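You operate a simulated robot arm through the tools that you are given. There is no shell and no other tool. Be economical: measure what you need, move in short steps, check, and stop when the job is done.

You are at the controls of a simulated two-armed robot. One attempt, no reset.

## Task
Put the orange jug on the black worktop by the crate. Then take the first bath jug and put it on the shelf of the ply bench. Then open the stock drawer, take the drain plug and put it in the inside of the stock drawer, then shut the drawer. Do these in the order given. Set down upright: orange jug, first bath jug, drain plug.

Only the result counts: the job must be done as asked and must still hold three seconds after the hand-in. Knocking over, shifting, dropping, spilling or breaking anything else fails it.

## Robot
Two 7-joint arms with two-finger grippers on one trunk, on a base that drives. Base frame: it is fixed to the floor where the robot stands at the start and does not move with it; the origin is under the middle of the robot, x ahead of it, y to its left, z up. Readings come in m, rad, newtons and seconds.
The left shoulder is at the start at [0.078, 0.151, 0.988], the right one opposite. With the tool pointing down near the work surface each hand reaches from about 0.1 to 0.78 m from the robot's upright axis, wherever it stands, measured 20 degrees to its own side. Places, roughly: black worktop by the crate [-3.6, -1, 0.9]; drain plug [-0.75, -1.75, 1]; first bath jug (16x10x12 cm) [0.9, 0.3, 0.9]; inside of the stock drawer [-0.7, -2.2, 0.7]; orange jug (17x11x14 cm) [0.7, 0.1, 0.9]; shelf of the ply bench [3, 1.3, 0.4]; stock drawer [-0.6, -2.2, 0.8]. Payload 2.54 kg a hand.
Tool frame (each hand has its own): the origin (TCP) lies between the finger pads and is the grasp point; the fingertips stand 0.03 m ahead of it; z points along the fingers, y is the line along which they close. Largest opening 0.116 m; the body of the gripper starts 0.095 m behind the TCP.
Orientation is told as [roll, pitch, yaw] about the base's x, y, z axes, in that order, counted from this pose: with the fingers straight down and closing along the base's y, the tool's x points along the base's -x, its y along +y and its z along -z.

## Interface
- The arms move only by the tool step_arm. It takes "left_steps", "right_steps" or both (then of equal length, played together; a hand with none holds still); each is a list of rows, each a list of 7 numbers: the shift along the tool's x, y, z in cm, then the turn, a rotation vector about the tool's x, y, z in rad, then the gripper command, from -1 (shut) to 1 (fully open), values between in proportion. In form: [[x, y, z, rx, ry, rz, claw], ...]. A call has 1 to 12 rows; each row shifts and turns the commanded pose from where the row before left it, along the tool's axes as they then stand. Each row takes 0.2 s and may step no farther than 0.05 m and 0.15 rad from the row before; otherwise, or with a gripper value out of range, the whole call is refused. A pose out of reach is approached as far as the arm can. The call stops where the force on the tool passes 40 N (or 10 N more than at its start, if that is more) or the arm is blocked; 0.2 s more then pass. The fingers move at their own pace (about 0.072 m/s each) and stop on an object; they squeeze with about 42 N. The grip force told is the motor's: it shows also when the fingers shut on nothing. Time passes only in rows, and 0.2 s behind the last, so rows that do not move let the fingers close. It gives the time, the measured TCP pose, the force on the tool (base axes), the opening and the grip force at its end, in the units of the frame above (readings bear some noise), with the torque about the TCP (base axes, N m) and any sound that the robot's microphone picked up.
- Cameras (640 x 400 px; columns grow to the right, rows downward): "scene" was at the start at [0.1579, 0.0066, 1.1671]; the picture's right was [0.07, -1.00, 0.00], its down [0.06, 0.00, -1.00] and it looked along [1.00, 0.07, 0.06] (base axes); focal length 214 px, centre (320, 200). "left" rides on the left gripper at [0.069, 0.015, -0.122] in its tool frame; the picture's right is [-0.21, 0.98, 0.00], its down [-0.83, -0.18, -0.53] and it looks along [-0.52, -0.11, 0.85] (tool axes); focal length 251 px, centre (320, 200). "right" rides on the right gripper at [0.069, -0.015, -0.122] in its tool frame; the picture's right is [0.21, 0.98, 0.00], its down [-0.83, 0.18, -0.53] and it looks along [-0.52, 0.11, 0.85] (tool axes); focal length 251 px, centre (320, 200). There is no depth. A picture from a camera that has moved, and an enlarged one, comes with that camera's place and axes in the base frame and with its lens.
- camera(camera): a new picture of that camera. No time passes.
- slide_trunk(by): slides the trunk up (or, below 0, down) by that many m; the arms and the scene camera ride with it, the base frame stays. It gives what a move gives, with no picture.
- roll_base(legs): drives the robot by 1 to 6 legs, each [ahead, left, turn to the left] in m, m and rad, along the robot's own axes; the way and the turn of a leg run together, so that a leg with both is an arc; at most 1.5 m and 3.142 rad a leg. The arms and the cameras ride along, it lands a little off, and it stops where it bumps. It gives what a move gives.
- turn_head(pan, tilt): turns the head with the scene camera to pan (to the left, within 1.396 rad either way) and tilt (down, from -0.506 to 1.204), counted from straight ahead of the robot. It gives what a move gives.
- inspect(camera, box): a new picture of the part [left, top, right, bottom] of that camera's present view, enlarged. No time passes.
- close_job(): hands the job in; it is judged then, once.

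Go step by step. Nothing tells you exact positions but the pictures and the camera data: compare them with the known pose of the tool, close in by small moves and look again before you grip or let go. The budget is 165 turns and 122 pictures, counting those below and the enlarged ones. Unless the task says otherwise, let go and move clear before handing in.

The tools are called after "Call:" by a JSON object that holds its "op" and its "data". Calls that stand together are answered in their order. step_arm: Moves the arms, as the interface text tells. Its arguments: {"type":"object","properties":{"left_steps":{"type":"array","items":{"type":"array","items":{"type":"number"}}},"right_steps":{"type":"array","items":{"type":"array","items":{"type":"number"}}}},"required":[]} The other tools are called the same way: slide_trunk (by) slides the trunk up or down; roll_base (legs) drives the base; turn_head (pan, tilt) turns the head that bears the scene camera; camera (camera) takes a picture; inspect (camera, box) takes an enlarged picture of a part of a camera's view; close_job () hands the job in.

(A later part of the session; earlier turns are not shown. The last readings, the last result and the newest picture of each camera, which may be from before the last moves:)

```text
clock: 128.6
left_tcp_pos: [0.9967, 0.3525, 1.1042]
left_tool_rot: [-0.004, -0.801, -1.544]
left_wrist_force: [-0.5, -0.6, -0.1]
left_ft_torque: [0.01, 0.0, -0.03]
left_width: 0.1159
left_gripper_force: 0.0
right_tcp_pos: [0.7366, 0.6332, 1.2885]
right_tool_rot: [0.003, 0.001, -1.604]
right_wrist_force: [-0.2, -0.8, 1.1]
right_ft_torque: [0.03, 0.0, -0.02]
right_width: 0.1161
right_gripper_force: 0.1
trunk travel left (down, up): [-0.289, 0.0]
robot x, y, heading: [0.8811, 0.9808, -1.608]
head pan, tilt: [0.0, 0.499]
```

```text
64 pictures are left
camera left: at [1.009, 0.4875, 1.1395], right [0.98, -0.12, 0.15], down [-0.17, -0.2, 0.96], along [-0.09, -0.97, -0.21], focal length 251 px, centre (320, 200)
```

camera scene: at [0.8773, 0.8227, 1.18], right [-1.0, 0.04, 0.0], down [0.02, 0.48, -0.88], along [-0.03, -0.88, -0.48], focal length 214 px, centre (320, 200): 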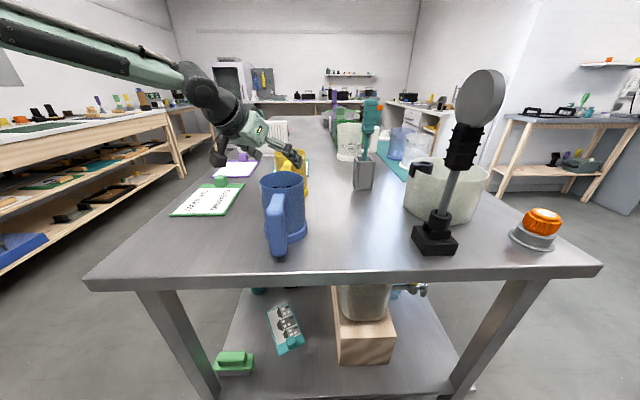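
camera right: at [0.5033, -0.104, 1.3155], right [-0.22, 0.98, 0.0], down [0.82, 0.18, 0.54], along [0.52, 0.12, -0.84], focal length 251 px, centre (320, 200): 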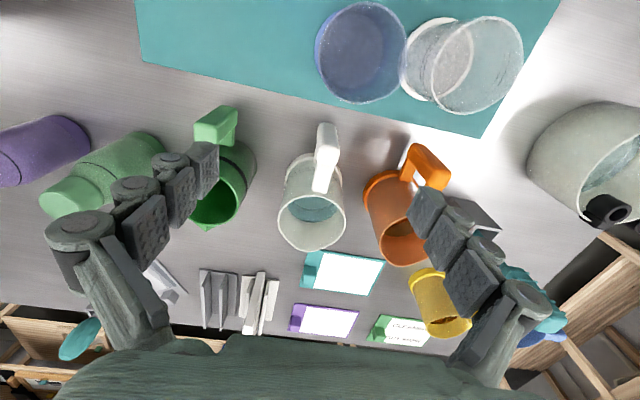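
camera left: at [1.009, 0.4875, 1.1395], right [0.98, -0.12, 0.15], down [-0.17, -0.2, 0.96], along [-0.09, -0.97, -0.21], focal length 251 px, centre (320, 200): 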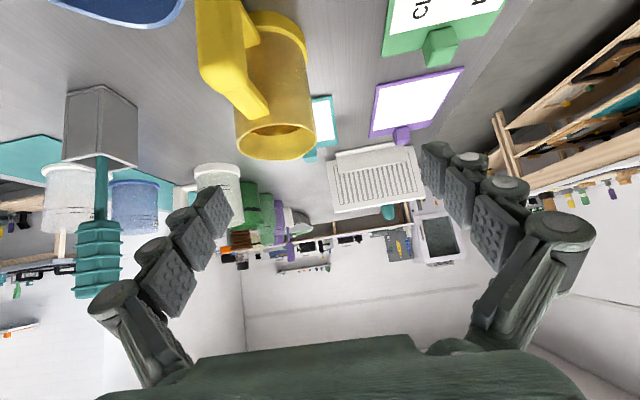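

The jug sits at about (0.950, 0.247). In this heading the hand's camera would come near blue's rim, so I'll use a steeper tool (tilt 0.55) and a slightly higher grip; I drive 3 cm closer to keep within reach.

Call:
{"op": "roll_base", "data": {"legs": [[0.03, 0, 0]]}}

Call:
{"op": "step_arm", "data": {"left_steps": [[0, 0, 0, 0, 0.125, 0, 1], [0, 0, 0, 0, 0.125, 0, 1], [0, -2.4, 0.5, 0, 0, 0, 1], [0, -2.4, 0.5, 0, 0, 0, 1], [0, 0, 0, 0, 0, 0, 1]]}}

Call:
{"op": "camera", "data": {"camera": "left"}}

```text
clock: 129.4
left_tcp_pos: [0.9952, 0.321, 1.1032]
left_tool_rot: [-0.002, -0.798, -1.546]
left_wrist_force: [0.4, 0.4, -1.4]
left_ft_torque: [0.0, 0.0, -0.01]
left_width: 0.1159
left_gripper_force: 0.1
right_tcp_pos: [0.7341, 0.6026, 1.2894]
right_tool_rot: [0.001, -0.001, -1.607]
right_wrist_force: [0.1, -1.0, 0.0]
right_ft_torque: [0.06, 0.01, -0.01]
right_width: 0.116
right_gripper_force: 0.1
trunk travel left (down, up): [-0.289, 0.0]
robot x, y, heading: [0.8847, 0.9517, -1.605]
head pan, tilt: [0.0, 0.499]
```

```text
clock: 130.6
left_tcp_pos: [0.9734, 0.3173, 1.0982]
left_tool_rot: [-0.002, -0.55, -1.545]
left_wrist_force: [0.3, -0.1, -0.3]
left_ft_torque: [0.03, 0.02, 0.0]
left_width: 0.1161
left_gripper_force: 0.0
left hand out of reach, approached as far as the arm can: row 4
right_tcp_pos: [0.7349, 0.6039, 1.2889]
right_tool_rot: [0.001, 0.001, -1.608]
right_wrist_force: [-0.4, -0.2, -1.5]
right_ft_torque: [-0.01, 0.02, -0.01]
right_width: 0.1159
right_gripper_force: 0.1
trunk travel left (down, up): [-0.289, 0.0]
robot x, y, heading: [0.8782, 0.9459, -1.606]
head pan, tilt: [0.0, 0.499]
```

```text
63 pictures are left
camera left: at [0.9859, 0.4398, 1.1669], right [0.98, -0.16, 0.11], down [-0.17, -0.43, 0.89], along [-0.09, -0.89, -0.45], focal length 251 px, centre (320, 200)
```

left: 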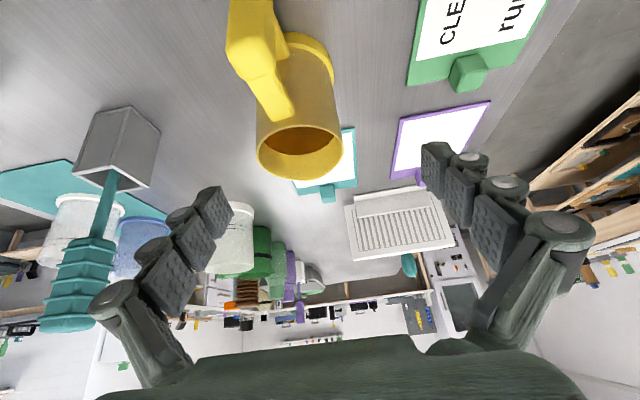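

The left arm stalls when working across my front, so I'll shift the base to my right to put the jug on the left arm's own side; first I tuck the right hand back to stay clear of the dial stand.

Call:
{"op": "step_arm", "data": {"right_steps": [[4, 0, 0, 0, 0, 0, 1], [4, 0, 0, 0, 0, 0, 1], [0, 0, 0, 0, 0, 0, 1]]}}

Call:
{"op": "roll_base", "data": {"legs": [[0, -0.12, 0]]}}

Call:
{"op": "camera", "data": {"camera": "scene"}}

```text
clock: 131.4
left_tcp_pos: [0.9737, 0.3179, 1.1008]
left_tool_rot: [-0.001, -0.55, -1.544]
left_wrist_force: [0.7, -0.4, 0.3]
left_ft_torque: [-0.02, -0.01, 0.02]
left_width: 0.1159
left_gripper_force: 0.0
right_tcp_pos: [0.7391, 0.6712, 1.2753]
right_tool_rot: [0.003, -0.002, -1.606]
right_wrist_force: [0.0, -0.8, -0.6]
right_ft_torque: [0.02, 0.01, -0.02]
right_width: 0.1161
right_gripper_force: 0.0
right hand out of reach, approached as far as the arm can: row 1, 2
trunk travel left (down, up): [-0.289, 0.0]
robot x, y, heading: [0.8793, 0.9512, -1.611]
head pan, tilt: [0.0, 0.499]
```

```text
clock: 133.2
left_tcp_pos: [0.8566, 0.3221, 1.0996]
left_tool_rot: [-0.001, -0.551, -1.547]
left_wrist_force: [-0.2, 0.5, 0.4]
left_ft_torque: [0.01, 0.0, 0.04]
left_width: 0.1161
left_gripper_force: 0.0
right_tcp_pos: [0.6216, 0.6751, 1.2752]
right_tool_rot: [0.004, -0.002, -1.607]
right_wrist_force: [-0.5, -0.8, -0.9]
right_ft_torque: [-0.02, -0.03, -0.02]
right_width: 0.1162
right_gripper_force: 0.0
trunk travel left (down, up): [-0.289, 0.0]
robot x, y, heading: [0.7654, 0.9562, -1.607]
head pan, tilt: [0.0, 0.499]
```

```text
62 pictures are left
camera scene: at [0.7586, 0.7967, 1.18], right [-1.0, 0.04, 0.0], down [0.02, 0.48, -0.88], along [-0.03, -0.88, -0.48], focal length 214 px, centre (320, 200)
```

scene: 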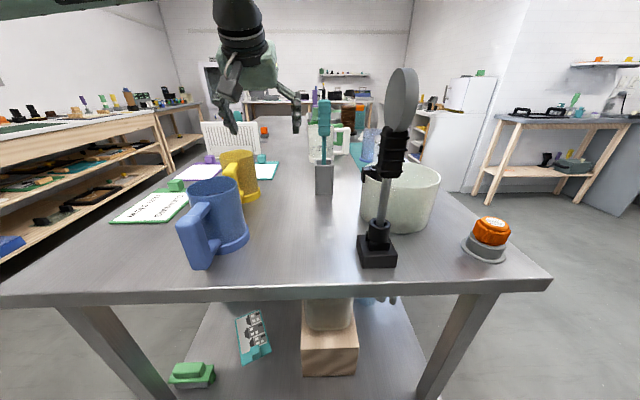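

Call:
{"op": "step_arm", "data": {"left_steps": [[-0.2, 3.1, 0.5, 0, 0, 0, 1], [-0.2, 3.1, 0.5, 0, 0, 0, 1], [-0.2, 3.1, 0.8, 0, 0, 0, 1], [0, 0, 0, 0, 0, 0, 1]]}}

Call:
{"op": "camera", "data": {"camera": "left"}}

```text
clock: 134.2
left_tcp_pos: [0.9489, 0.3106, 1.0878]
left_tool_rot: [-0.002, -0.549, -1.545]
left_wrist_force: [-0.3, -0.6, -0.5]
left_ft_torque: [-0.01, -0.05, -0.01]
left_width: 0.1161
left_gripper_force: 0.1
right_tcp_pos: [0.6212, 0.6766, 1.276]
right_tool_rot: [0.004, -0.003, -1.607]
right_wrist_force: [-0.8, -0.6, 0.6]
right_ft_torque: [0.0, -0.02, -0.02]
right_width: 0.1161
right_gripper_force: 0.0
trunk travel left (down, up): [-0.289, 0.0]
robot x, y, heading: [0.7607, 0.9563, -1.608]
head pan, tilt: [0.0, 0.499]
```

```text
61 pictures are left
camera left: at [0.9604, 0.4332, 1.1557], right [0.98, -0.16, 0.11], down [-0.17, -0.43, 0.89], along [-0.09, -0.89, -0.45], focal length 251 px, centre (320, 200)
```

left: 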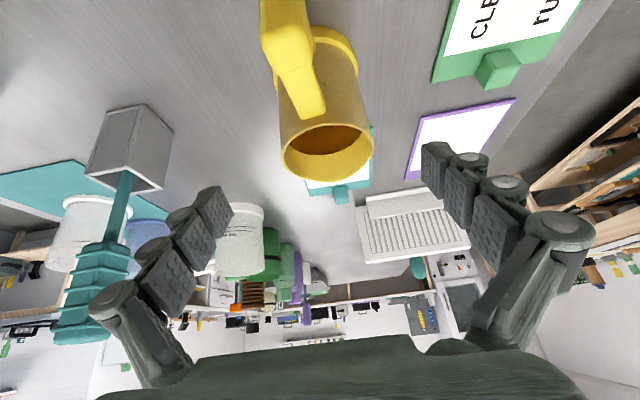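

Now it lies in reach and centred with the handle between the fingers. I advance in two parts.

Call:
{"op": "step_arm", "data": {"left_steps": [[0.5, 0.35, 3, 0, 0, 0, 1], [0.4, 0, 3, 0, 0, 0, 1], [0, 0, 2.5, 0, 0, 0, 1], [0, 0, 0, 0, 0, 0, 1]]}}

Call:
{"op": "camera", "data": {"camera": "left"}}

```text
clock: 135.2
left_tcp_pos: [0.952, 0.2739, 1.0106]
left_tool_rot: [-0.002, -0.549, -1.544]
left_wrist_force: [-0.2, -0.2, 0.1]
left_ft_torque: [0.02, 0.01, 0.0]
left_width: 0.116
left_gripper_force: 0.1
right_tcp_pos: [0.622, 0.6754, 1.2752]
right_tool_rot: [0.003, -0.001, -1.608]
right_wrist_force: [-0.9, -0.1, -0.7]
right_ft_torque: [-0.02, 0.0, -0.01]
right_width: 0.1159
right_gripper_force: 0.1
trunk travel left (down, up): [-0.289, 0.0]
robot x, y, heading: [0.7615, 0.9543, -1.61]
head pan, tilt: [0.0, 0.499]
```

```text
60 pictures are left
camera left: at [0.9652, 0.3962, 1.0783], right [0.98, -0.16, 0.11], down [-0.17, -0.43, 0.89], along [-0.09, -0.89, -0.45], focal length 251 px, centre (320, 200)
```

left: 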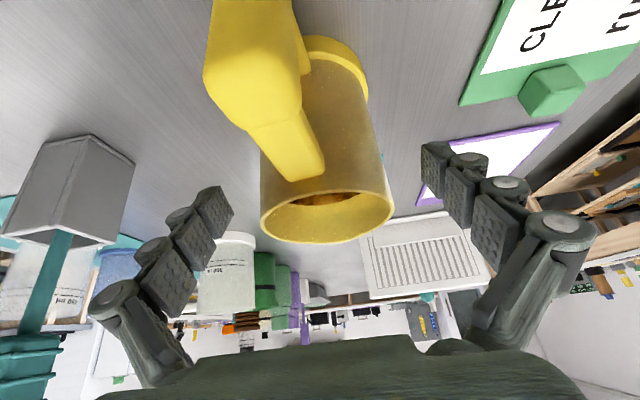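

Centred on both sides. Advance 3 cm, then close.

Call:
{"op": "step_arm", "data": {"left_steps": [[0, 0, 1.5, 0, 0, 0, 1], [0, 0, 1.5, 0, 0, 0, 1], [0, 0, 0, 0, 0, 0, 0.6], [0, 0, 0, 0, 0, 0, 0.2], [0, 0, 0, 0, 0, 0, -1], [0, 0, 0, 0, 0, 0, -1], [0, 0, 0, 0, 0, 0, -1]]}}

Call:
{"op": "camera", "data": {"camera": "left"}}

```text
clock: 136.8
left_tcp_pos: [0.9552, 0.2575, 0.9865]
left_tool_rot: [-0.001, -0.551, -1.546]
left_wrist_force: [-0.8, -1.6, 3.5]
left_ft_torque: [-0.1, 0.0, -0.09]
left_width: 0.0823
left_gripper_force: 42.0
right_tcp_pos: [0.6205, 0.6761, 1.2748]
right_tool_rot: [0.003, -0.002, -1.607]
right_wrist_force: [-0.5, 0.2, 0.3]
right_ft_torque: [-0.04, 0.0, -0.02]
right_width: 0.1161
right_gripper_force: 0.2
trunk travel left (down, up): [-0.289, 0.0]
robot x, y, heading: [0.7626, 0.9565, -1.613]
head pan, tilt: [0.0, 0.499]
```

```text
59 pictures are left
camera left: at [0.9658, 0.3801, 1.0531], right [0.98, -0.16, 0.11], down [-0.17, -0.43, 0.89], along [-0.09, -0.89, -0.45], focal length 251 px, centre (320, 200)
```

left: 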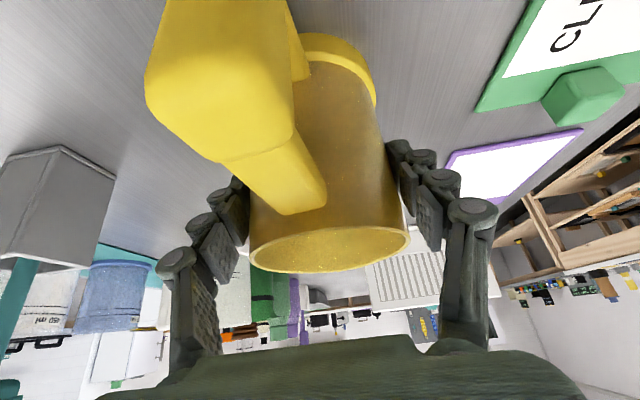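

Gripped at 82 mm. I lift 12 cm straight up and check the weight and view.

Call:
{"op": "step_arm", "data": {"left_steps": [[-0.8, 0, -1.3, 0, 0, 0, -1], [-1.57, 0, -2.56, 0, 0, 0, -1], [-1.57, 0, -2.56, 0, 0, 0, -1], [-1.57, 0, -2.56, 0, 0, 0, -1], [-1, 0, -1.6, 0, 0, 0, -1], [0, 0, 0, 0, 0, 0, -1]]}}

Call:
{"op": "camera", "data": {"camera": "scene"}}

```text
clock: 138.2
left_tcp_pos: [0.9549, 0.2563, 1.1109]
left_tool_rot: [-0.002, -0.547, -1.546]
left_wrist_force: [0.2, 0.4, -5.4]
left_ft_torque: [0.03, -0.04, 0.01]
left_width: 0.0823
left_gripper_force: 42.3
right_tcp_pos: [0.6222, 0.6752, 1.2735]
right_tool_rot: [0.004, -0.002, -1.608]
right_wrist_force: [-0.2, -0.2, 0.5]
right_ft_torque: [0.01, 0.0, -0.04]
right_width: 0.1159
right_gripper_force: 0.1
trunk travel left (down, up): [-0.289, 0.0]
robot x, y, heading: [0.7612, 0.9523, -1.605]
head pan, tilt: [0.0, 0.499]
```

```text
58 pictures are left
camera scene: at [0.7591, 0.7961, 1.1798], right [-1.0, 0.04, 0.0], down [0.02, 0.48, -0.88], along [-0.03, -0.88, -0.48], focal length 214 px, centre (320, 200)
```

scene: 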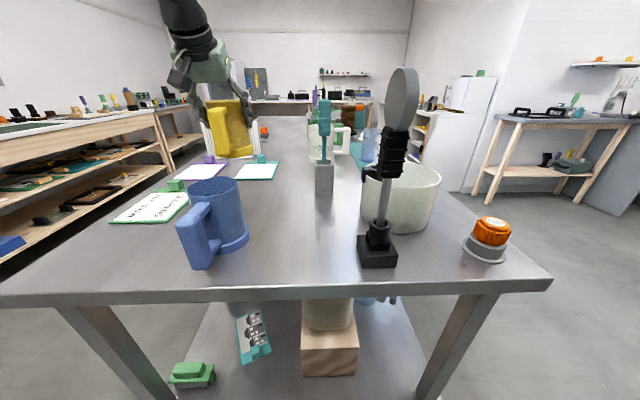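

Held securely, with no tilt. I shift left (away from over blue), back out, and turn to face +x toward the ply bench.

Call:
{"op": "roll_base", "data": {"legs": [[0, 0.2, 0], [-0.32, 0, 0], [0, 0, 1.6]]}}

Call:
{"op": "turn_head", "data": {"pan": 0.0, "tilt": 0.3}}

Call:
{"op": "camera", "data": {"camera": "scene"}}

```text
clock: 146.5
left_tcp_pos: [1.6603, 1.4994, 1.1103]
left_tool_rot: [-0.001, -0.55, 0.081]
left_wrist_force: [-0.2, 0.5, -6.1]
left_ft_torque: [0.0, 0.06, -0.02]
left_width: 0.0823
left_gripper_force: 42.0
right_tcp_pos: [1.2611, 1.1429, 1.274]
right_tool_rot: [0.004, 0.0, 0.021]
right_wrist_force: [-0.5, -0.8, -0.2]
right_ft_torque: [0.03, 0.01, 0.02]
right_width: 0.1162
right_gripper_force: 0.1
trunk travel left (down, up): [-0.289, 0.0]
robot x, y, heading: [0.9728, 1.2677, 0.024]
head pan, tilt: [0.0, 0.499]
```

```text
clock: 147.3
left_tcp_pos: [1.6591, 1.5001, 1.1096]
left_tool_rot: [-0.001, -0.547, 0.082]
left_wrist_force: [-1.4, -0.9, -5.3]
left_ft_torque: [0.02, 0.06, 0.0]
left_width: 0.0823
left_gripper_force: 42.3
right_tcp_pos: [1.2614, 1.1451, 1.2744]
right_tool_rot: [0.003, -0.002, 0.021]
right_wrist_force: [0.5, -0.6, -0.1]
right_ft_torque: [-0.01, 0.01, -0.02]
right_width: 0.116
right_gripper_force: 0.0
trunk travel left (down, up): [-0.289, 0.0]
robot x, y, heading: [0.9775, 1.2683, 0.018]
head pan, tilt: [0.0, 0.3]
```

```text
57 pictures are left
camera scene: at [1.1374, 1.2725, 1.1982], right [0.02, -1.0, 0.0], down [-0.3, -0.01, -0.95], along [0.95, 0.02, -0.3], focal length 214 px, centre (320, 200)
```

scene: 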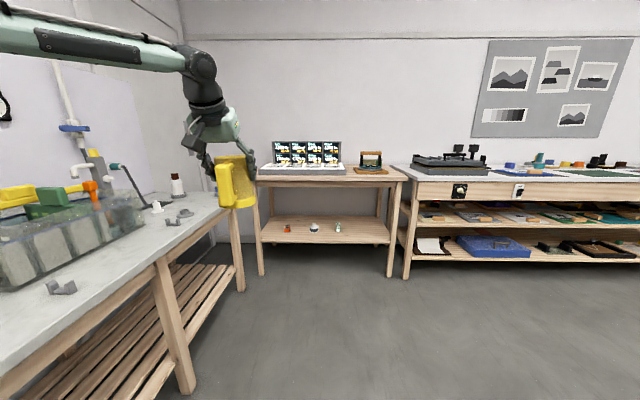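

The ply bench stands ahead (front x≈2.73, y 0.68–1.82, shelf around z≈0.35 with small things at y≈1.14, 1.37, 1.62). I'll use the free right part of the shelf near y≈0.92; drive nearer in two legs.

Call:
{"op": "roll_base", "data": {"legs": [[0.75, 0, -0.018], [0, -0.52, 0]]}}

Call:
{"op": "turn_head", "data": {"pan": 0.1, "tilt": 0.6}}

Call:
{"op": "camera", "data": {"camera": "scene"}}

```text
clock: 156.4
left_tcp_pos: [2.416, 0.9727, 1.1089]
left_tool_rot: [-0.002, -0.549, 0.054]
left_wrist_force: [0.4, -0.5, -5.2]
left_ft_torque: [0.0, 0.07, -0.01]
left_width: 0.0821
left_gripper_force: 42.0
right_tcp_pos: [2.0073, 0.6286, 1.2751]
right_tool_rot: [0.004, -0.003, -0.007]
right_wrist_force: [-0.6, 0.3, -0.5]
right_ft_torque: [0.02, -0.03, 0.0]
right_width: 0.116
right_gripper_force: 0.0
trunk travel left (down, up): [-0.289, 0.0]
robot x, y, heading: [1.7254, 0.7623, -0.006]
head pan, tilt: [0.0, 0.3]
```

```text
clock: 157.2
left_tcp_pos: [2.4161, 0.9738, 1.1091]
left_tool_rot: [-0.002, -0.548, 0.055]
left_wrist_force: [-0.1, 0.1, -5.0]
left_ft_torque: [0.01, 0.08, 0.01]
left_width: 0.0824
left_gripper_force: 41.9
right_tcp_pos: [2.0089, 0.627, 1.2744]
right_tool_rot: [0.003, -0.001, -0.007]
right_wrist_force: [0.1, -0.5, -0.1]
right_ft_torque: [0.01, 0.01, -0.03]
right_width: 0.1162
right_gripper_force: 0.1
trunk travel left (down, up): [-0.289, 0.0]
robot x, y, heading: [1.7244, 0.7608, -0.009]
head pan, tilt: [0.099, 0.6]
```

```text
56 pictures are left
camera scene: at [1.8829, 0.7692, 1.1708], right [0.09, -1.0, 0.0], down [-0.56, -0.05, -0.83], along [0.82, 0.08, -0.56], focal length 214 px, centre (320, 200)
```

scene: 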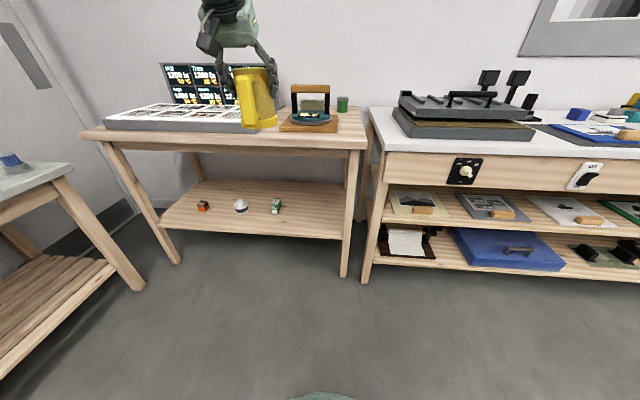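

Shelf top z≈0.345, underside of the top ≈0.845, so the tilted hand fits. I lower the trunk fully and then the jug to just above shelf height, still well outside the bench.

Call:
{"op": "slide_trunk", "data": {"by": -0.289}}

Call:
{"op": "step_arm", "data": {"left_steps": [[2.1, 0, 3.4, 0, 0, 0, -1], [2.1, 0, 3.4, 0, 0, 0, -1], [2.1, 0, 3.4, 0, 0, 0, -1], [2.1, 0, 3.4, 0, 0, 0, -1], [2.1, 0, 3.4, 0, 0, 0, -1], [2.1, 0, 3.4, 0, 0, 0, -1], [2.1, 0, 3.4, 0, 0, 0, -1], [2.1, 0, 3.4, 0, 0, 0, -1], [0, 0, 0, 0, 0, 0, -1]]}}

Call:
{"op": "camera", "data": {"camera": "scene"}}

```text
clock: 160.1
left_tcp_pos: [2.4152, 0.973, 0.8197]
left_tool_rot: [0.0, -0.548, 0.054]
left_wrist_force: [0.2, -0.1, -5.7]
left_ft_torque: [0.02, 0.05, -0.02]
left_width: 0.0821
left_gripper_force: 41.5
right_tcp_pos: [2.0065, 0.6291, 0.9848]
right_tool_rot: [0.005, -0.002, -0.007]
right_wrist_force: [0.3, 0.5, -0.8]
right_ft_torque: [0.0, -0.03, 0.01]
right_width: 0.1159
right_gripper_force: 0.0
trunk travel left (down, up): [0.0, 0.289]
robot x, y, heading: [1.7233, 0.7601, -0.006]
head pan, tilt: [0.099, 0.6]
```

```text
clock: 162.1
left_tcp_pos: [2.4154, 0.9717, 0.4997]
left_tool_rot: [-0.001, -0.551, 0.057]
left_wrist_force: [0.0, 0.4, -5.7]
left_ft_torque: [-0.01, 0.04, 0.01]
left_width: 0.0819
left_gripper_force: 42.3
right_tcp_pos: [2.0088, 0.6283, 0.985]
right_tool_rot: [0.004, -0.001, -0.006]
right_wrist_force: [0.0, 0.9, -0.4]
right_ft_torque: [0.02, -0.01, -0.02]
right_width: 0.116
right_gripper_force: 0.1
trunk travel left (down, up): [0.0, 0.289]
robot x, y, heading: [1.7265, 0.7645, -0.008]
head pan, tilt: [0.099, 0.6]
```

```text
55 pictures are left
camera scene: at [1.8828, 0.7692, 0.8818], right [0.09, -1.0, 0.0], down [-0.56, -0.05, -0.82], along [0.82, 0.08, -0.57], focal length 214 px, centre (320, 200)
```

scene: 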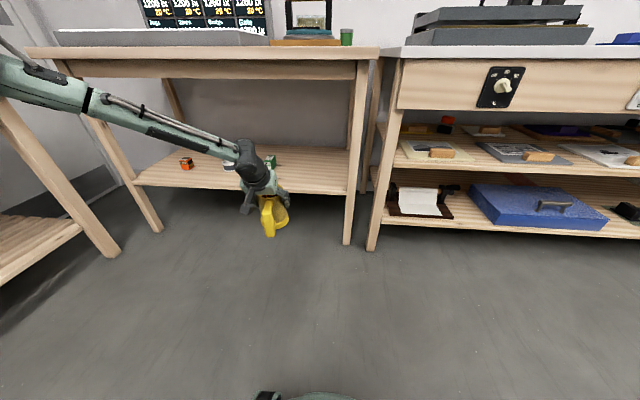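

The jug hangs at z 0.41 (bottom), shelf edge at 0.345. I drive ahead 0.38 m so that the jug comes in over the shelf, and look.

Call:
{"op": "roll_base", "data": {"legs": [[0.38, -0.02, 0]]}}

Call:
{"op": "camera", "data": {"camera": "scene"}}

Call:
{"op": "camera", "data": {"camera": "left"}}

```text
clock: 164.5
left_tcp_pos: [2.7883, 0.9521, 0.5005]
left_tool_rot: [0.0, -0.548, 0.058]
left_wrist_force: [-0.1, -0.4, -6.0]
left_ft_torque: [0.0, 0.07, -0.02]
left_width: 0.0821
left_gripper_force: 41.9
right_tcp_pos: [2.3841, 0.6058, 0.9861]
right_tool_rot: [0.004, -0.002, -0.003]
right_wrist_force: [-0.4, -0.5, -0.1]
right_ft_torque: [-0.02, 0.0, -0.02]
right_width: 0.116
right_gripper_force: 0.0
trunk travel left (down, up): [0.0, 0.289]
robot x, y, heading: [2.0984, 0.7361, -0.002]
head pan, tilt: [0.099, 0.6]
```

```text
54 pictures are left
camera scene: at [2.2587, 0.7474, 0.8818], right [0.1, -1.0, 0.0], down [-0.56, -0.05, -0.82], along [0.82, 0.08, -0.57], focal length 214 px, centre (320, 200)
```

scene: 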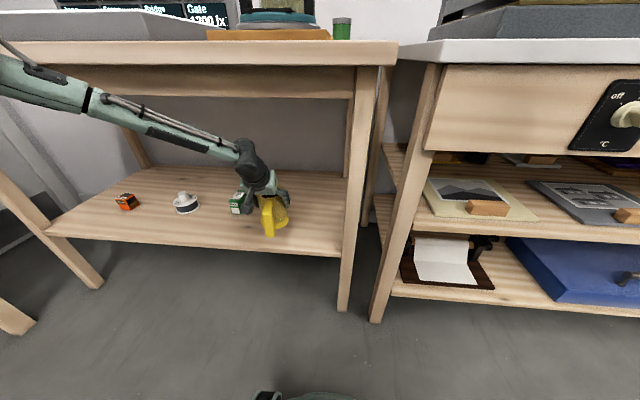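

```text
53 pictures are left
camera left: at [2.6655, 0.9598, 0.5675], right [0.13, 0.99, 0.11], down [0.44, -0.16, 0.89], along [0.89, -0.07, -0.45], focal length 251 px, centre (320, 200)
```

left: 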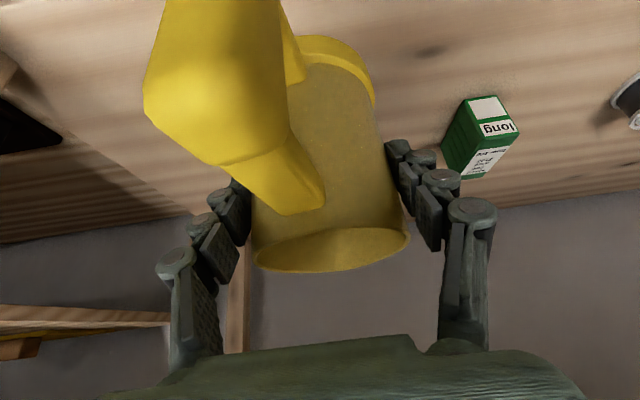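

The shelf under the jug is free, green box well to the left. I reach 6 cm further in and lower toward the shelf.

Call:
{"op": "step_arm", "data": {"left_steps": [[-2.56, 0, 1.57, 0, 0, 0, -1], [-2.56, 0, 1.57, 0, 0, 0, -1], [1.05, 0, 1.7, 0, 0, 0, -1], [1.05, 0, 1.7, 0, 0, 0, -1], [0.5, 0, 0.85, 0, 0, 0, -1], [0, 0, 0, 0, 0, 0, -1]]}}

Call:
{"op": "camera", "data": {"camera": "scene"}}

```text
clock: 165.9
left_tcp_pos: [2.8141, 0.9808, 0.4741]
left_tool_rot: [-0.005, -0.549, 0.059]
left_wrist_force: [0.3, -0.1, -4.7]
left_ft_torque: [0.01, 0.12, 0.0]
left_width: 0.0819
left_gripper_force: 41.7
left hand out of reach, approached as far as the arm can: row 1, 2, 3, 4, 5
right_tcp_pos: [2.3843, 0.6067, 0.9856]
right_tool_rot: [0.002, -0.001, -0.005]
right_wrist_force: [-0.5, 0.1, -1.2]
right_ft_torque: [0.01, 0.0, 0.0]
right_width: 0.1161
right_gripper_force: 0.0
trunk travel left (down, up): [0.0, 0.289]
robot x, y, heading: [2.1027, 0.7376, -0.001]
head pan, tilt: [0.099, 0.6]
```

```text
52 pictures are left
camera scene: at [2.2587, 0.7474, 0.8818], right [0.1, -1.0, 0.0], down [-0.56, -0.05, -0.82], along [0.82, 0.08, -0.57], focal length 214 px, centre (320, 200)
```

scene: 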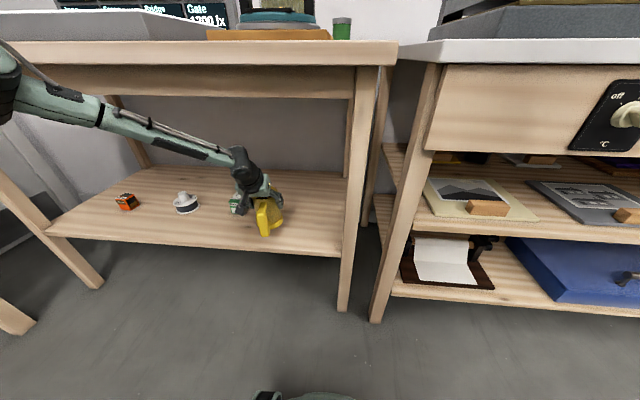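

The arm ran out of reach forward, so I bring it back a little and drive the base nearer instead.

Call:
{"op": "step_arm", "data": {"left_steps": [[3.4, -1.5, -2.1, 0, 0, 0, -1], [0.9, -1.5, -0.5, 0, 0, 0, -1], [0, 0, 0, 0, 0, 0, -1]]}}

Call:
{"op": "roll_base", "data": {"legs": [[0.12, 0, 0]]}}

Call:
{"op": "camera", "data": {"camera": "scene"}}

```text
clock: 166.7
left_tcp_pos: [2.7644, 0.9474, 0.4755]
left_tool_rot: [-0.002, -0.547, 0.058]
left_wrist_force: [-0.3, 0.7, -5.3]
left_ft_torque: [0.0, 0.08, -0.02]
left_width: 0.0821
left_gripper_force: 42.1
right_tcp_pos: [2.3844, 0.6066, 0.9852]
right_tool_rot: [0.003, -0.001, -0.004]
right_wrist_force: [-0.3, 0.0, -0.6]
right_ft_torque: [-0.04, 0.01, -0.01]
right_width: 0.1161
right_gripper_force: 0.1
trunk travel left (down, up): [0.0, 0.289]
robot x, y, heading: [2.102, 0.735, -0.003]
head pan, tilt: [0.099, 0.6]
```

```text
clock: 167.9
left_tcp_pos: [2.8844, 0.9487, 0.4741]
left_tool_rot: [-0.001, -0.547, 0.059]
left_wrist_force: [0.2, -0.2, -5.0]
left_ft_torque: [0.01, 0.09, 0.0]
left_width: 0.082
left_gripper_force: 42.7
right_tcp_pos: [2.5056, 0.6064, 0.9853]
right_tool_rot: [0.002, -0.003, -0.001]
right_wrist_force: [0.9, -0.4, 0.1]
right_ft_torque: [-0.01, -0.02, 0.03]
right_width: 0.116
right_gripper_force: 0.1
trunk travel left (down, up): [0.0, 0.289]
robot x, y, heading: [2.2184, 0.7397, -0.002]
head pan, tilt: [0.099, 0.6]
```

```text
51 pictures are left
camera scene: at [2.3793, 0.7474, 0.8818], right [0.1, -1.0, 0.0], down [-0.56, -0.06, -0.82], along [0.82, 0.08, -0.57], focal length 214 px, centre (320, 200)
```

scene: 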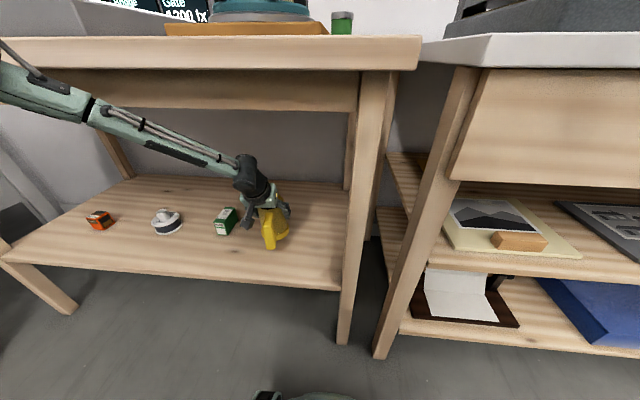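

Over the shelf with margin. Lower gently.

Call:
{"op": "step_arm", "data": {"left_steps": [[0.6, 0, 1.0, 0, 0, 0, -1], [0.6, 0, 1.0, 0, 0, 0, -1], [0.3, 0, 0.5, 0, 0, 0, -1], [0.15, 0, 0.25, 0, 0, 0, -1], [0.15, 0, 0.25, 0, 0, 0, -1], [0, 0, 0, 0, 0, 0, -1]]}}

Call:
{"op": "inspect", "data": {"camera": "scene", "box": [200, 160, 360, 280]}}

```text
clock: 169.3
left_tcp_pos: [2.8795, 0.9524, 0.4458]
left_tool_rot: [-0.005, -0.548, 0.061]
left_wrist_force: [1.0, -0.1, -6.4]
left_ft_torque: [0.0, 0.06, -0.04]
left_width: 0.082
left_gripper_force: 42.0
left hand out of reach, approached as far as the arm can: row 3, 5
right_tcp_pos: [2.5057, 0.6068, 0.9853]
right_tool_rot: [0.003, -0.001, -0.002]
right_wrist_force: [1.1, -0.3, 0.0]
right_ft_torque: [-0.02, -0.01, -0.01]
right_width: 0.1158
right_gripper_force: 0.0
trunk travel left (down, up): [0.0, 0.289]
robot x, y, heading: [2.2241, 0.7371, -0.003]
head pan, tilt: [0.099, 0.6]
```

```text
3.33 times, centred on (280, 220) of scene
camera zoom: at [2.3793, 0.7474, 0.8818], right [0.1, -1.0, 0.0], down [-0.56, -0.06, -0.82], along [0.82, 0.08, -0.57], focal length 715 px, centre (453, 133)
```

zoom: 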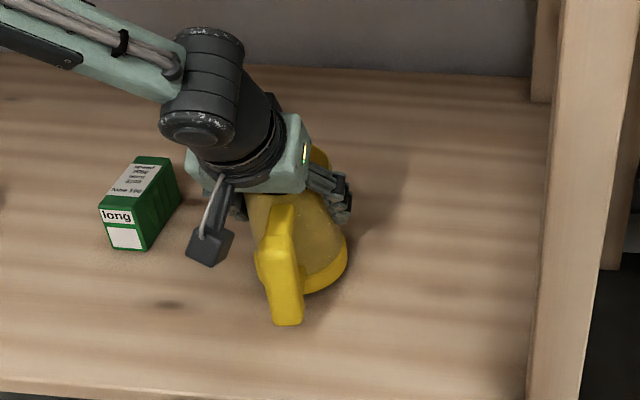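

At the reach limit again; I draw the arm in 6 cm, drive 5 cm closer, and continue lowering.

Call:
{"op": "step_arm", "data": {"left_steps": [[2.56, 0, -1.57, 0, 0, 0, -1], [2.56, -0.3, -1.57, 0, 0, 0, -1], [0, 0, 0, 0, 0, 0, -1]]}}

Call:
{"op": "roll_base", "data": {"legs": [[0.06, 0, 0]]}}

Call:
{"op": "step_arm", "data": {"left_steps": [[0.15, 0, 0.25, 0, 0, 0, -1], [0.15, 0, 0.25, 0, 0, 0, -1], [0, 0, 0, 0, 0, 0, -1]]}}

```text
clock: 170.2
left_tcp_pos: [2.8214, 0.9451, 0.4466]
left_tool_rot: [-0.002, -0.549, 0.058]
left_wrist_force: [0.9, -0.3, -5.4]
left_ft_torque: [-0.01, 0.06, 0.02]
left_width: 0.082
left_gripper_force: 42.6
right_tcp_pos: [2.5054, 0.6075, 0.9853]
right_tool_rot: [0.004, -0.001, -0.002]
right_wrist_force: [0.0, 0.4, 0.2]
right_ft_torque: [0.0, -0.02, 0.0]
right_width: 0.1159
right_gripper_force: 0.1
trunk travel left (down, up): [0.0, 0.289]
robot x, y, heading: [2.223, 0.7428, 0.001]
head pan, tilt: [0.099, 0.6]
```

```text
clock: 171.1
left_tcp_pos: [2.8793, 0.9475, 0.4463]
left_tool_rot: [-0.002, -0.548, 0.061]
left_wrist_force: [0.4, -1.2, -5.7]
left_ft_torque: [0.01, 0.03, 0.0]
left_width: 0.0819
left_gripper_force: 41.8
right_tcp_pos: [2.5649, 0.6074, 0.9869]
right_tool_rot: [0.003, -0.001, -0.001]
right_wrist_force: [1.1, 1.5, 0.2]
right_ft_torque: [0.01, 0.0, 0.02]
right_width: 0.1163
right_gripper_force: 0.1
trunk travel left (down, up): [0.0, 0.289]
robot x, y, heading: [2.2832, 0.7392, -0.0]
head pan, tilt: [0.099, 0.6]
```

```text
clock: 171.9
left_tcp_pos: [2.8803, 0.9466, 0.4406]
left_tool_rot: [-0.002, -0.546, 0.06]
left_wrist_force: [0.6, -0.3, -6.1]
left_ft_torque: [0.0, 0.05, 0.01]
left_width: 0.0819
left_gripper_force: 42.0
right_tcp_pos: [2.5659, 0.6067, 0.9865]
right_tool_rot: [0.003, -0.001, 0.001]
right_wrist_force: [-0.9, 0.6, 0.8]
right_ft_torque: [0.03, -0.01, -0.04]
right_width: 0.116
right_gripper_force: 0.0
trunk travel left (down, up): [0.0, 0.289]
robot x, y, heading: [2.2766, 0.7386, 0.0]
head pan, tilt: [0.099, 0.6]
```

Call:
{"op": "step_arm", "data": {"left_steps": [[0.15, 0, 0.25, 0, 0, 0, -1], [0.15, 0, 0.25, 0, 0, 0, -1], [0.15, 0, 0.25, 0, 0, 0, -1], [0, 0, 0, 0, 0, 0, -1]]}}

Call:
{"op": "inspect", "data": {"camera": "scene", "box": [200, 160, 360, 280]}}

```text
clock: 172.9
left_tcp_pos: [2.8826, 0.9461, 0.4358]
left_tool_rot: [-0.001, -0.557, 0.061]
left_wrist_force: [-1.4, 1.7, 20.7]
left_ft_torque: [0.45, 0.15, -0.11]
left_width: 0.0823
left_gripper_force: 41.8
right_tcp_pos: [2.5637, 0.6073, 0.987]
right_tool_rot: [0.005, -0.003, 0.0]
right_wrist_force: [-0.6, 0.0, 0.5]
right_ft_torque: [-0.01, 0.02, 0.0]
right_width: 0.116
right_gripper_force: 0.0
trunk travel left (down, up): [0.0, 0.289]
robot x, y, heading: [2.2789, 0.7357, -0.0]
head pan, tilt: [0.099, 0.6]
```

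```text
3.33 times, centred on (280, 220) of scene
camera zoom: at [2.4375, 0.747, 0.8825], right [0.1, -1.0, 0.0], down [-0.56, -0.06, -0.83], along [0.82, 0.08, -0.56], focal length 715 px, centre (453, 133)
```

zoom: 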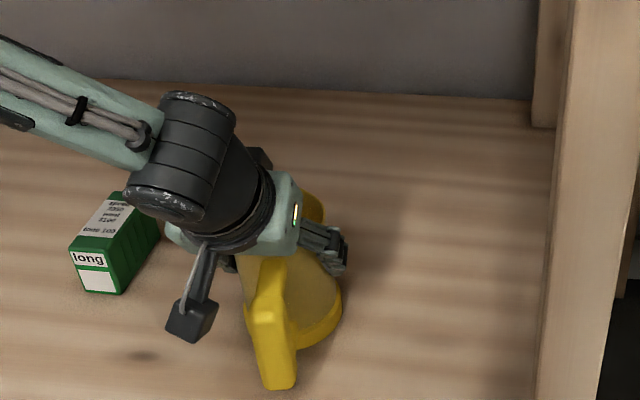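

Contact with the shelf. I ease up about 4 mm and open the fingers.

Call:
{"op": "step_arm", "data": {"left_steps": [[-0.2, 0, -0.33, 0, 0, 0, -1], [0, 0, 0, 0, 0, 0, -1], [0, 0, 0, 0, 0, 0, 0.6], [0, 0, 0, 0, 0, 0, 1], [0, 0, 0, 0, 0, 0, 1]]}}

Call:
{"op": "camera", "data": {"camera": "left"}}

```text
clock: 174.1
left_tcp_pos: [2.8783, 0.947, 0.4365]
left_tool_rot: [-0.001, -0.548, 0.059]
left_wrist_force: [0.2, -0.7, 0.5]
left_ft_torque: [0.01, -0.03, 0.01]
left_width: 0.1161
left_gripper_force: 0.1
right_tcp_pos: [2.565, 0.6078, 0.9861]
right_tool_rot: [0.003, -0.002, 0.001]
right_wrist_force: [-1.1, 0.2, 0.0]
right_ft_torque: [-0.01, 0.01, -0.02]
right_width: 0.1159
right_gripper_force: 0.0
trunk travel left (down, up): [0.0, 0.289]
robot x, y, heading: [2.2799, 0.7377, -0.0]
head pan, tilt: [0.099, 0.6]
```

```text
48 pictures are left
camera left: at [2.7563, 0.9538, 0.5037], right [0.12, 0.99, 0.11], down [0.44, -0.15, 0.89], along [0.89, -0.06, -0.45], focal length 251 px, centre (320, 200)
```

left: 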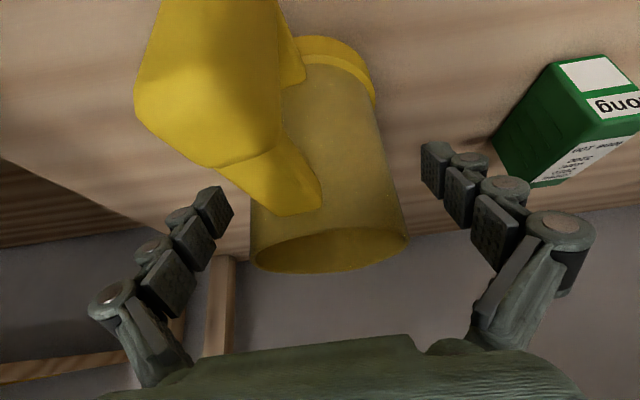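

Released; jug stands. I retract up along the tool axis until the tips clear the rim, then drive straight back.

Call:
{"op": "step_arm", "data": {"left_steps": [[0, 0, -2, 0, 0, 0, 1], [0, 0, -3, 0, 0, 0, 1], [0, 0, -3, 0, 0, 0, 1], [0, 0, -3, 0, 0, 0, 1], [0, 0, 0, 0, 0, 0, 1]]}}

Call:
{"op": "roll_base", "data": {"legs": [[-0.45, 0, 0]]}}

Call:
{"op": "camera", "data": {"camera": "scene"}}

```text
clock: 175.3
left_tcp_pos: [2.8227, 0.944, 0.5298]
left_tool_rot: [-0.002, -0.548, 0.062]
left_wrist_force: [0.3, 0.8, 0.1]
left_ft_torque: [0.01, -0.01, -0.02]
left_width: 0.116
left_gripper_force: 0.0
right_tcp_pos: [2.5649, 0.6072, 0.9862]
right_tool_rot: [0.004, -0.002, -0.002]
right_wrist_force: [0.2, 0.5, 0.9]
right_ft_torque: [0.02, -0.03, -0.01]
right_width: 0.1157
right_gripper_force: 0.0
trunk travel left (down, up): [0.0, 0.289]
robot x, y, heading: [2.2856, 0.735, 0.0]
head pan, tilt: [0.099, 0.6]
```

```text
clock: 178.1
left_tcp_pos: [2.3724, 0.9429, 0.5288]
left_tool_rot: [-0.002, -0.548, 0.061]
left_wrist_force: [0.3, -0.7, -0.5]
left_ft_torque: [0.0, 0.0, -0.01]
left_width: 0.116
left_gripper_force: 0.1
right_tcp_pos: [2.1132, 0.607, 0.9864]
right_tool_rot: [0.004, 0.001, -0.003]
right_wrist_force: [0.2, -0.3, 0.8]
right_ft_torque: [0.01, 0.03, -0.02]
right_width: 0.1157
right_gripper_force: 0.0
trunk travel left (down, up): [0.0, 0.289]
robot x, y, heading: [1.8245, 0.7382, 0.002]
head pan, tilt: [0.099, 0.6]
```

```text
47 pictures are left
camera scene: at [1.9875, 0.7477, 0.8819], right [0.1, -1.0, 0.0], down [-0.56, -0.05, -0.83], along [0.82, 0.08, -0.56], focal length 214 px, centre (320, 200)
```

scene: 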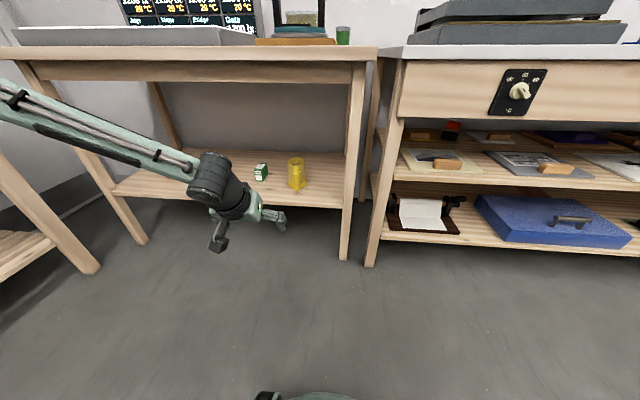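

The yellow jug stands upright on the shelf. I raise the trunk and the left hand to travelling height.

Call:
{"op": "slide_trunk", "data": {"by": 0.289}}

Call:
{"op": "step_arm", "data": {"left_steps": [[-2.1, 0, -3.4, 0, 0, 0, 1], [-2.1, 0, -3.4, 0, 0, 0, 1], [-2.1, 0, -3.4, 0, 0, 0, 1], [-2.1, 0, -3.4, 0, 0, 0, 1], [-2.1, 0, -3.4, 0, 0, 0, 1], [-2.1, 0, -3.4, 0, 0, 0, 1], [-2.1, 0, -3.4, 0, 0, 0, 1], [-2.1, 0, -3.4, 0, 0, 0, 1], [3.4, 0, -2.1, 0, 0, 0, 1], [3.4, 0, -2.1, 0, 0, 0, 1], [0, 0, 0, 0, 0, 0, -1]]}}

Call:
{"op": "roll_base", "data": {"legs": [[0, 0.46, 0], [-0.95, 0.02, 0], [-0.92, -0.3, 0], [-0.33, -0.85, 0], [0, -0.5, 0]]}}

```text
clock: 181.0
left_tcp_pos: [2.3723, 0.9432, 0.8186]
left_tool_rot: [-0.001, -0.547, 0.059]
left_wrist_force: [0.5, 0.2, -1.2]
left_ft_torque: [0.01, 0.02, 0.01]
left_width: 0.116
left_gripper_force: 0.0
right_tcp_pos: [2.1133, 0.6064, 1.2751]
right_tool_rot: [0.002, -0.002, -0.002]
right_wrist_force: [0.0, 0.0, -0.1]
right_ft_torque: [0.0, 0.01, 0.01]
right_width: 0.1161
right_gripper_force: 0.1
trunk travel left (down, up): [-0.289, 0.0]
robot x, y, heading: [1.8302, 0.7367, 0.004]
head pan, tilt: [0.099, 0.6]
```

```text
clock: 183.4
left_tcp_pos: [2.294, 0.94, 1.1392]
left_tool_rot: [-0.003, -0.547, 0.059]
left_wrist_force: [-0.2, 0.1, -0.2]
left_ft_torque: [-0.01, 0.0, 0.0]
left_width: 0.0643
left_gripper_force: 2.4
right_tcp_pos: [2.113, 0.6072, 1.275]
right_tool_rot: [0.005, -0.003, -0.003]
right_wrist_force: [0.5, 0.3, -1.2]
right_ft_torque: [-0.03, 0.0, 0.03]
right_width: 0.1162
right_gripper_force: 0.0
trunk travel left (down, up): [-0.289, 0.0]
robot x, y, heading: [1.8296, 0.7417, -0.003]
head pan, tilt: [0.099, 0.6]
```

```text
clock: 210.6
left_tcp_pos: [0.0799, -0.2532, 1.1398]
left_tool_rot: [-0.003, -0.548, 0.05]
left_wrist_force: [-0.2, 0.2, 0.6]
left_ft_torque: [0.0, -0.02, 0.01]
left_width: 0.0
left_gripper_force: 28.7
right_tcp_pos: [-0.1039, -0.5855, 1.2746]
right_tool_rot: [0.005, -0.003, -0.013]
right_wrist_force: [0.3, 0.6, -0.4]
right_ft_torque: [-0.02, 0.02, -0.02]
right_width: 0.116
right_gripper_force: 0.0
trunk travel left (down, up): [-0.289, 0.0]
robot x, y, heading: [-0.3838, -0.4548, -0.014]
head pan, tilt: [0.099, 0.6]
```

Back in front of the first bench without bumps. Now I look to the right, toward the stock drawer.

Call:
{"op": "turn_head", "data": {"pan": -1.39, "tilt": 0.35}}

Call:
{"op": "camera", "data": {"camera": "scene"}}

```text
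clock: 212.2
left_tcp_pos: [0.0806, -0.2537, 1.1403]
left_tool_rot: [-0.001, -0.549, 0.052]
left_wrist_force: [0.6, 0.0, 0.3]
left_ft_torque: [0.01, 0.01, -0.01]
left_width: 0.0
left_gripper_force: 28.8
right_tcp_pos: [-0.1023, -0.585, 1.2751]
right_tool_rot: [0.003, -0.002, -0.012]
right_wrist_force: [0.4, 0.5, 0.0]
right_ft_torque: [0.02, -0.04, -0.01]
right_width: 0.1162
right_gripper_force: 0.1
trunk travel left (down, up): [-0.289, 0.0]
robot x, y, heading: [-0.3835, -0.4514, -0.012]
head pan, tilt: [-1.389, 0.351]
```

```text
46 pictures are left
camera scene: at [-0.3, -0.5429, 1.1936], right [-0.99, -0.17, 0.0], down [-0.06, 0.34, -0.94], along [0.16, -0.93, -0.34], focal length 214 px, centre (320, 200)
```

scene: 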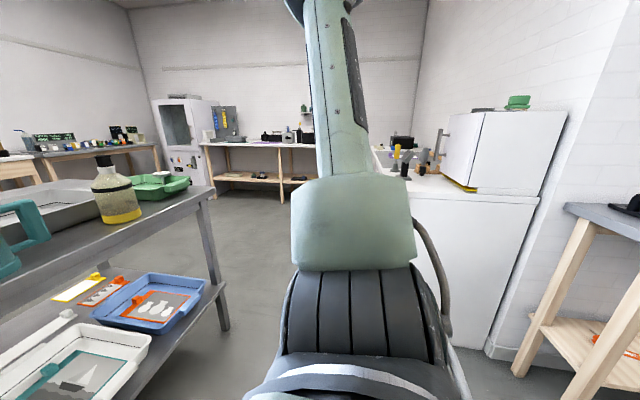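

The bench ends near y≈-1.45 and the white cabinet (with the drawer facing +x) begins near y≈-1.53. I turn to face -y and look through the gap.

Call:
{"op": "roll_base", "data": {"legs": [[0, 0, -1.56], [0, 0.28, 0]]}}

Call:
{"op": "turn_head", "data": {"pan": -0.1, "tilt": 0.45}}

Call:
{"op": "camera", "data": {"camera": "scene"}}

```text
clock: 219.4
left_tcp_pos: [0.0885, -0.924, 1.1398]
left_tool_rot: [-0.001, -0.549, -1.527]
left_wrist_force: [0.4, 0.6, -0.6]
left_ft_torque: [0.03, 0.0, -0.01]
left_width: 0.0
left_gripper_force: 28.8
right_tcp_pos: [-0.2427, -0.738, 1.2749]
right_tool_rot: [0.002, -0.003, -1.589]
right_wrist_force: [-0.1, 0.0, 0.6]
right_ft_torque: [-0.01, 0.01, -0.03]
right_width: 0.1159
right_gripper_force: 0.0
trunk travel left (down, up): [-0.289, 0.0]
robot x, y, heading: [-0.108, -0.4575, -1.59]
head pan, tilt: [-1.389, 0.351]
```

```text
clock: 220.9
left_tcp_pos: [0.0883, -0.9225, 1.1405]
left_tool_rot: [-0.001, -0.547, -1.526]
left_wrist_force: [0.4, -0.2, -0.3]
left_ft_torque: [-0.05, -0.02, 0.01]
left_width: 0.0
left_gripper_force: 28.5
right_tcp_pos: [-0.242, -0.7377, 1.2737]
right_tool_rot: [0.004, -0.002, -1.588]
right_wrist_force: [0.6, 0.0, -0.5]
right_ft_torque: [0.03, 0.03, 0.01]
right_width: 0.1159
right_gripper_force: 0.1
trunk travel left (down, up): [-0.289, 0.0]
robot x, y, heading: [-0.1042, -0.4625, -1.584]
head pan, tilt: [-0.099, 0.45]
```

```text
45 pictures are left
camera scene: at [-0.1169, -0.615, 1.1844], right [-0.99, 0.12, 0.0], down [0.05, 0.43, -0.9], along [-0.1, -0.89, -0.44], focal length 214 px, centre (320, 200)
```

scene: 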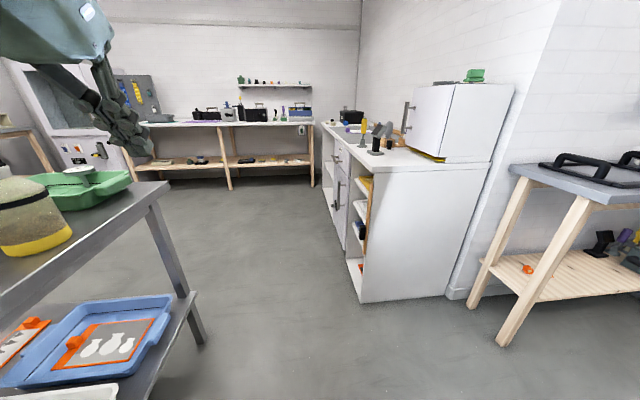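

Call:
{"op": "inspect", "data": {"camera": "scene", "box": [310, 80, 510, 220]}}

```text
2.86 times, centred on (410, 150) of scene
camera zoom: at [-0.1169, -0.615, 1.1844], right [-0.99, 0.12, 0.0], down [0.05, 0.43, -0.9], along [-0.1, -0.89, -0.44], focal length 613 px, centre (63, 343)
```

zoom: 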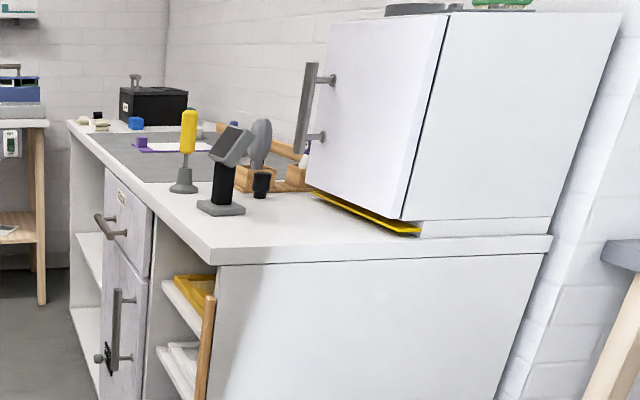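

The cabinet front is at x≈-0.48 with the drawer near y≈-2.3 and items on its counter. I drive through the gap, then turn to face it.

Call:
{"op": "roll_base", "data": {"legs": [[1.15, 0.04, 0], [0.4, 0.25, 0], [0, 0, -1.56]]}}

Call:
{"op": "turn_head", "data": {"pan": 0.0, "tilt": 0.45}}

Call:
{"op": "camera", "data": {"camera": "scene"}}

```text
clock: 233.2
left_tcp_pos: [-0.2876, -2.2214, 1.1393]
left_tool_rot: [-0.002, -0.548, -3.054]
left_wrist_force: [0.0, -0.2, -0.1]
left_ft_torque: [0.03, 0.0, 0.0]
left_width: 0.0002
left_gripper_force: 29.0
right_tcp_pos: [-0.1167, -1.8823, 1.2754]
right_tool_rot: [0.002, -0.003, -3.116]
right_wrist_force: [-0.1, 0.4, 0.2]
right_ft_torque: [0.02, 0.01, 0.0]
right_width: 0.1159
right_gripper_force: 0.1
trunk travel left (down, up): [-0.289, 0.0]
robot x, y, heading: [0.1722, -2.0028, -3.115]
head pan, tilt: [-0.099, 0.45]
```

```text
clock: 233.8
left_tcp_pos: [-0.2866, -2.2222, 1.1408]
left_tool_rot: [-0.003, -0.547, -3.057]
left_wrist_force: [0.1, 0.2, -0.1]
left_ft_torque: [0.0, 0.02, -0.04]
left_width: 0.0
left_gripper_force: 28.5
right_tcp_pos: [-0.1165, -1.8827, 1.2741]
right_tool_rot: [0.004, -0.002, -3.114]
right_wrist_force: [0.1, -0.3, 0.6]
right_ft_torque: [0.01, 0.03, -0.02]
right_width: 0.1163
right_gripper_force: 0.1
trunk travel left (down, up): [-0.289, 0.0]
robot x, y, heading: [0.1712, -2.0061, -3.118]
head pan, tilt: [0.0, 0.45]
```

```text
43 pictures are left
camera scene: at [0.013, -2.0096, 1.1844], right [-0.03, 1.0, 0.0], down [0.44, 0.01, -0.9], along [-0.9, -0.02, -0.44], focal length 214 px, centre (320, 200)
```

scene: 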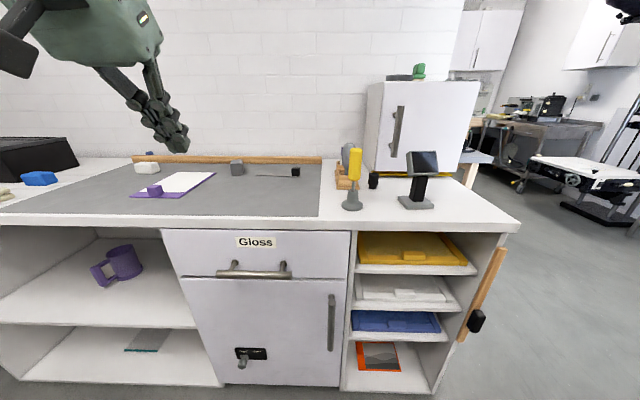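

The "Gloss" drawer with its bar handle matches the stock drawer. I enlarge the counter to find the drain plug.

Call:
{"op": "inspect", "data": {"camera": "scene", "box": [300, 110, 500, 240]}}

Call:
{"op": "inspect", "data": {"camera": "scene", "box": [150, 200, 370, 330]}}

```text
3.08 times, centred on (400, 175) of scene
camera zoom: at [0.013, -2.0096, 1.1844], right [-0.03, 1.0, 0.0], down [0.44, 0.01, -0.9], along [-0.9, -0.02, -0.44], focal length 660 px, centre (74, 277)
```

zoom: 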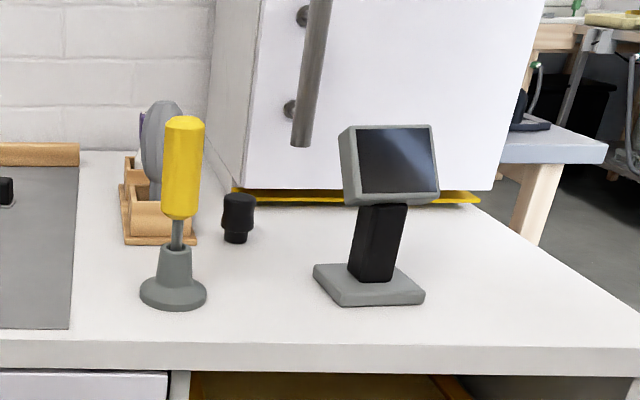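

```text
2.91 times, centred on (260, 265) of scene
camera zoom: at [0.013, -2.0096, 1.1844], right [-0.03, 1.0, 0.0], down [0.44, 0.01, -0.9], along [-0.9, -0.02, -0.44], focal length 624 px, centre (494, 11)
```

zoom: 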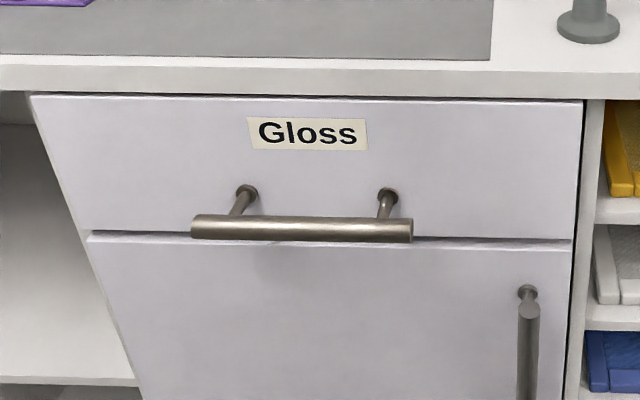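

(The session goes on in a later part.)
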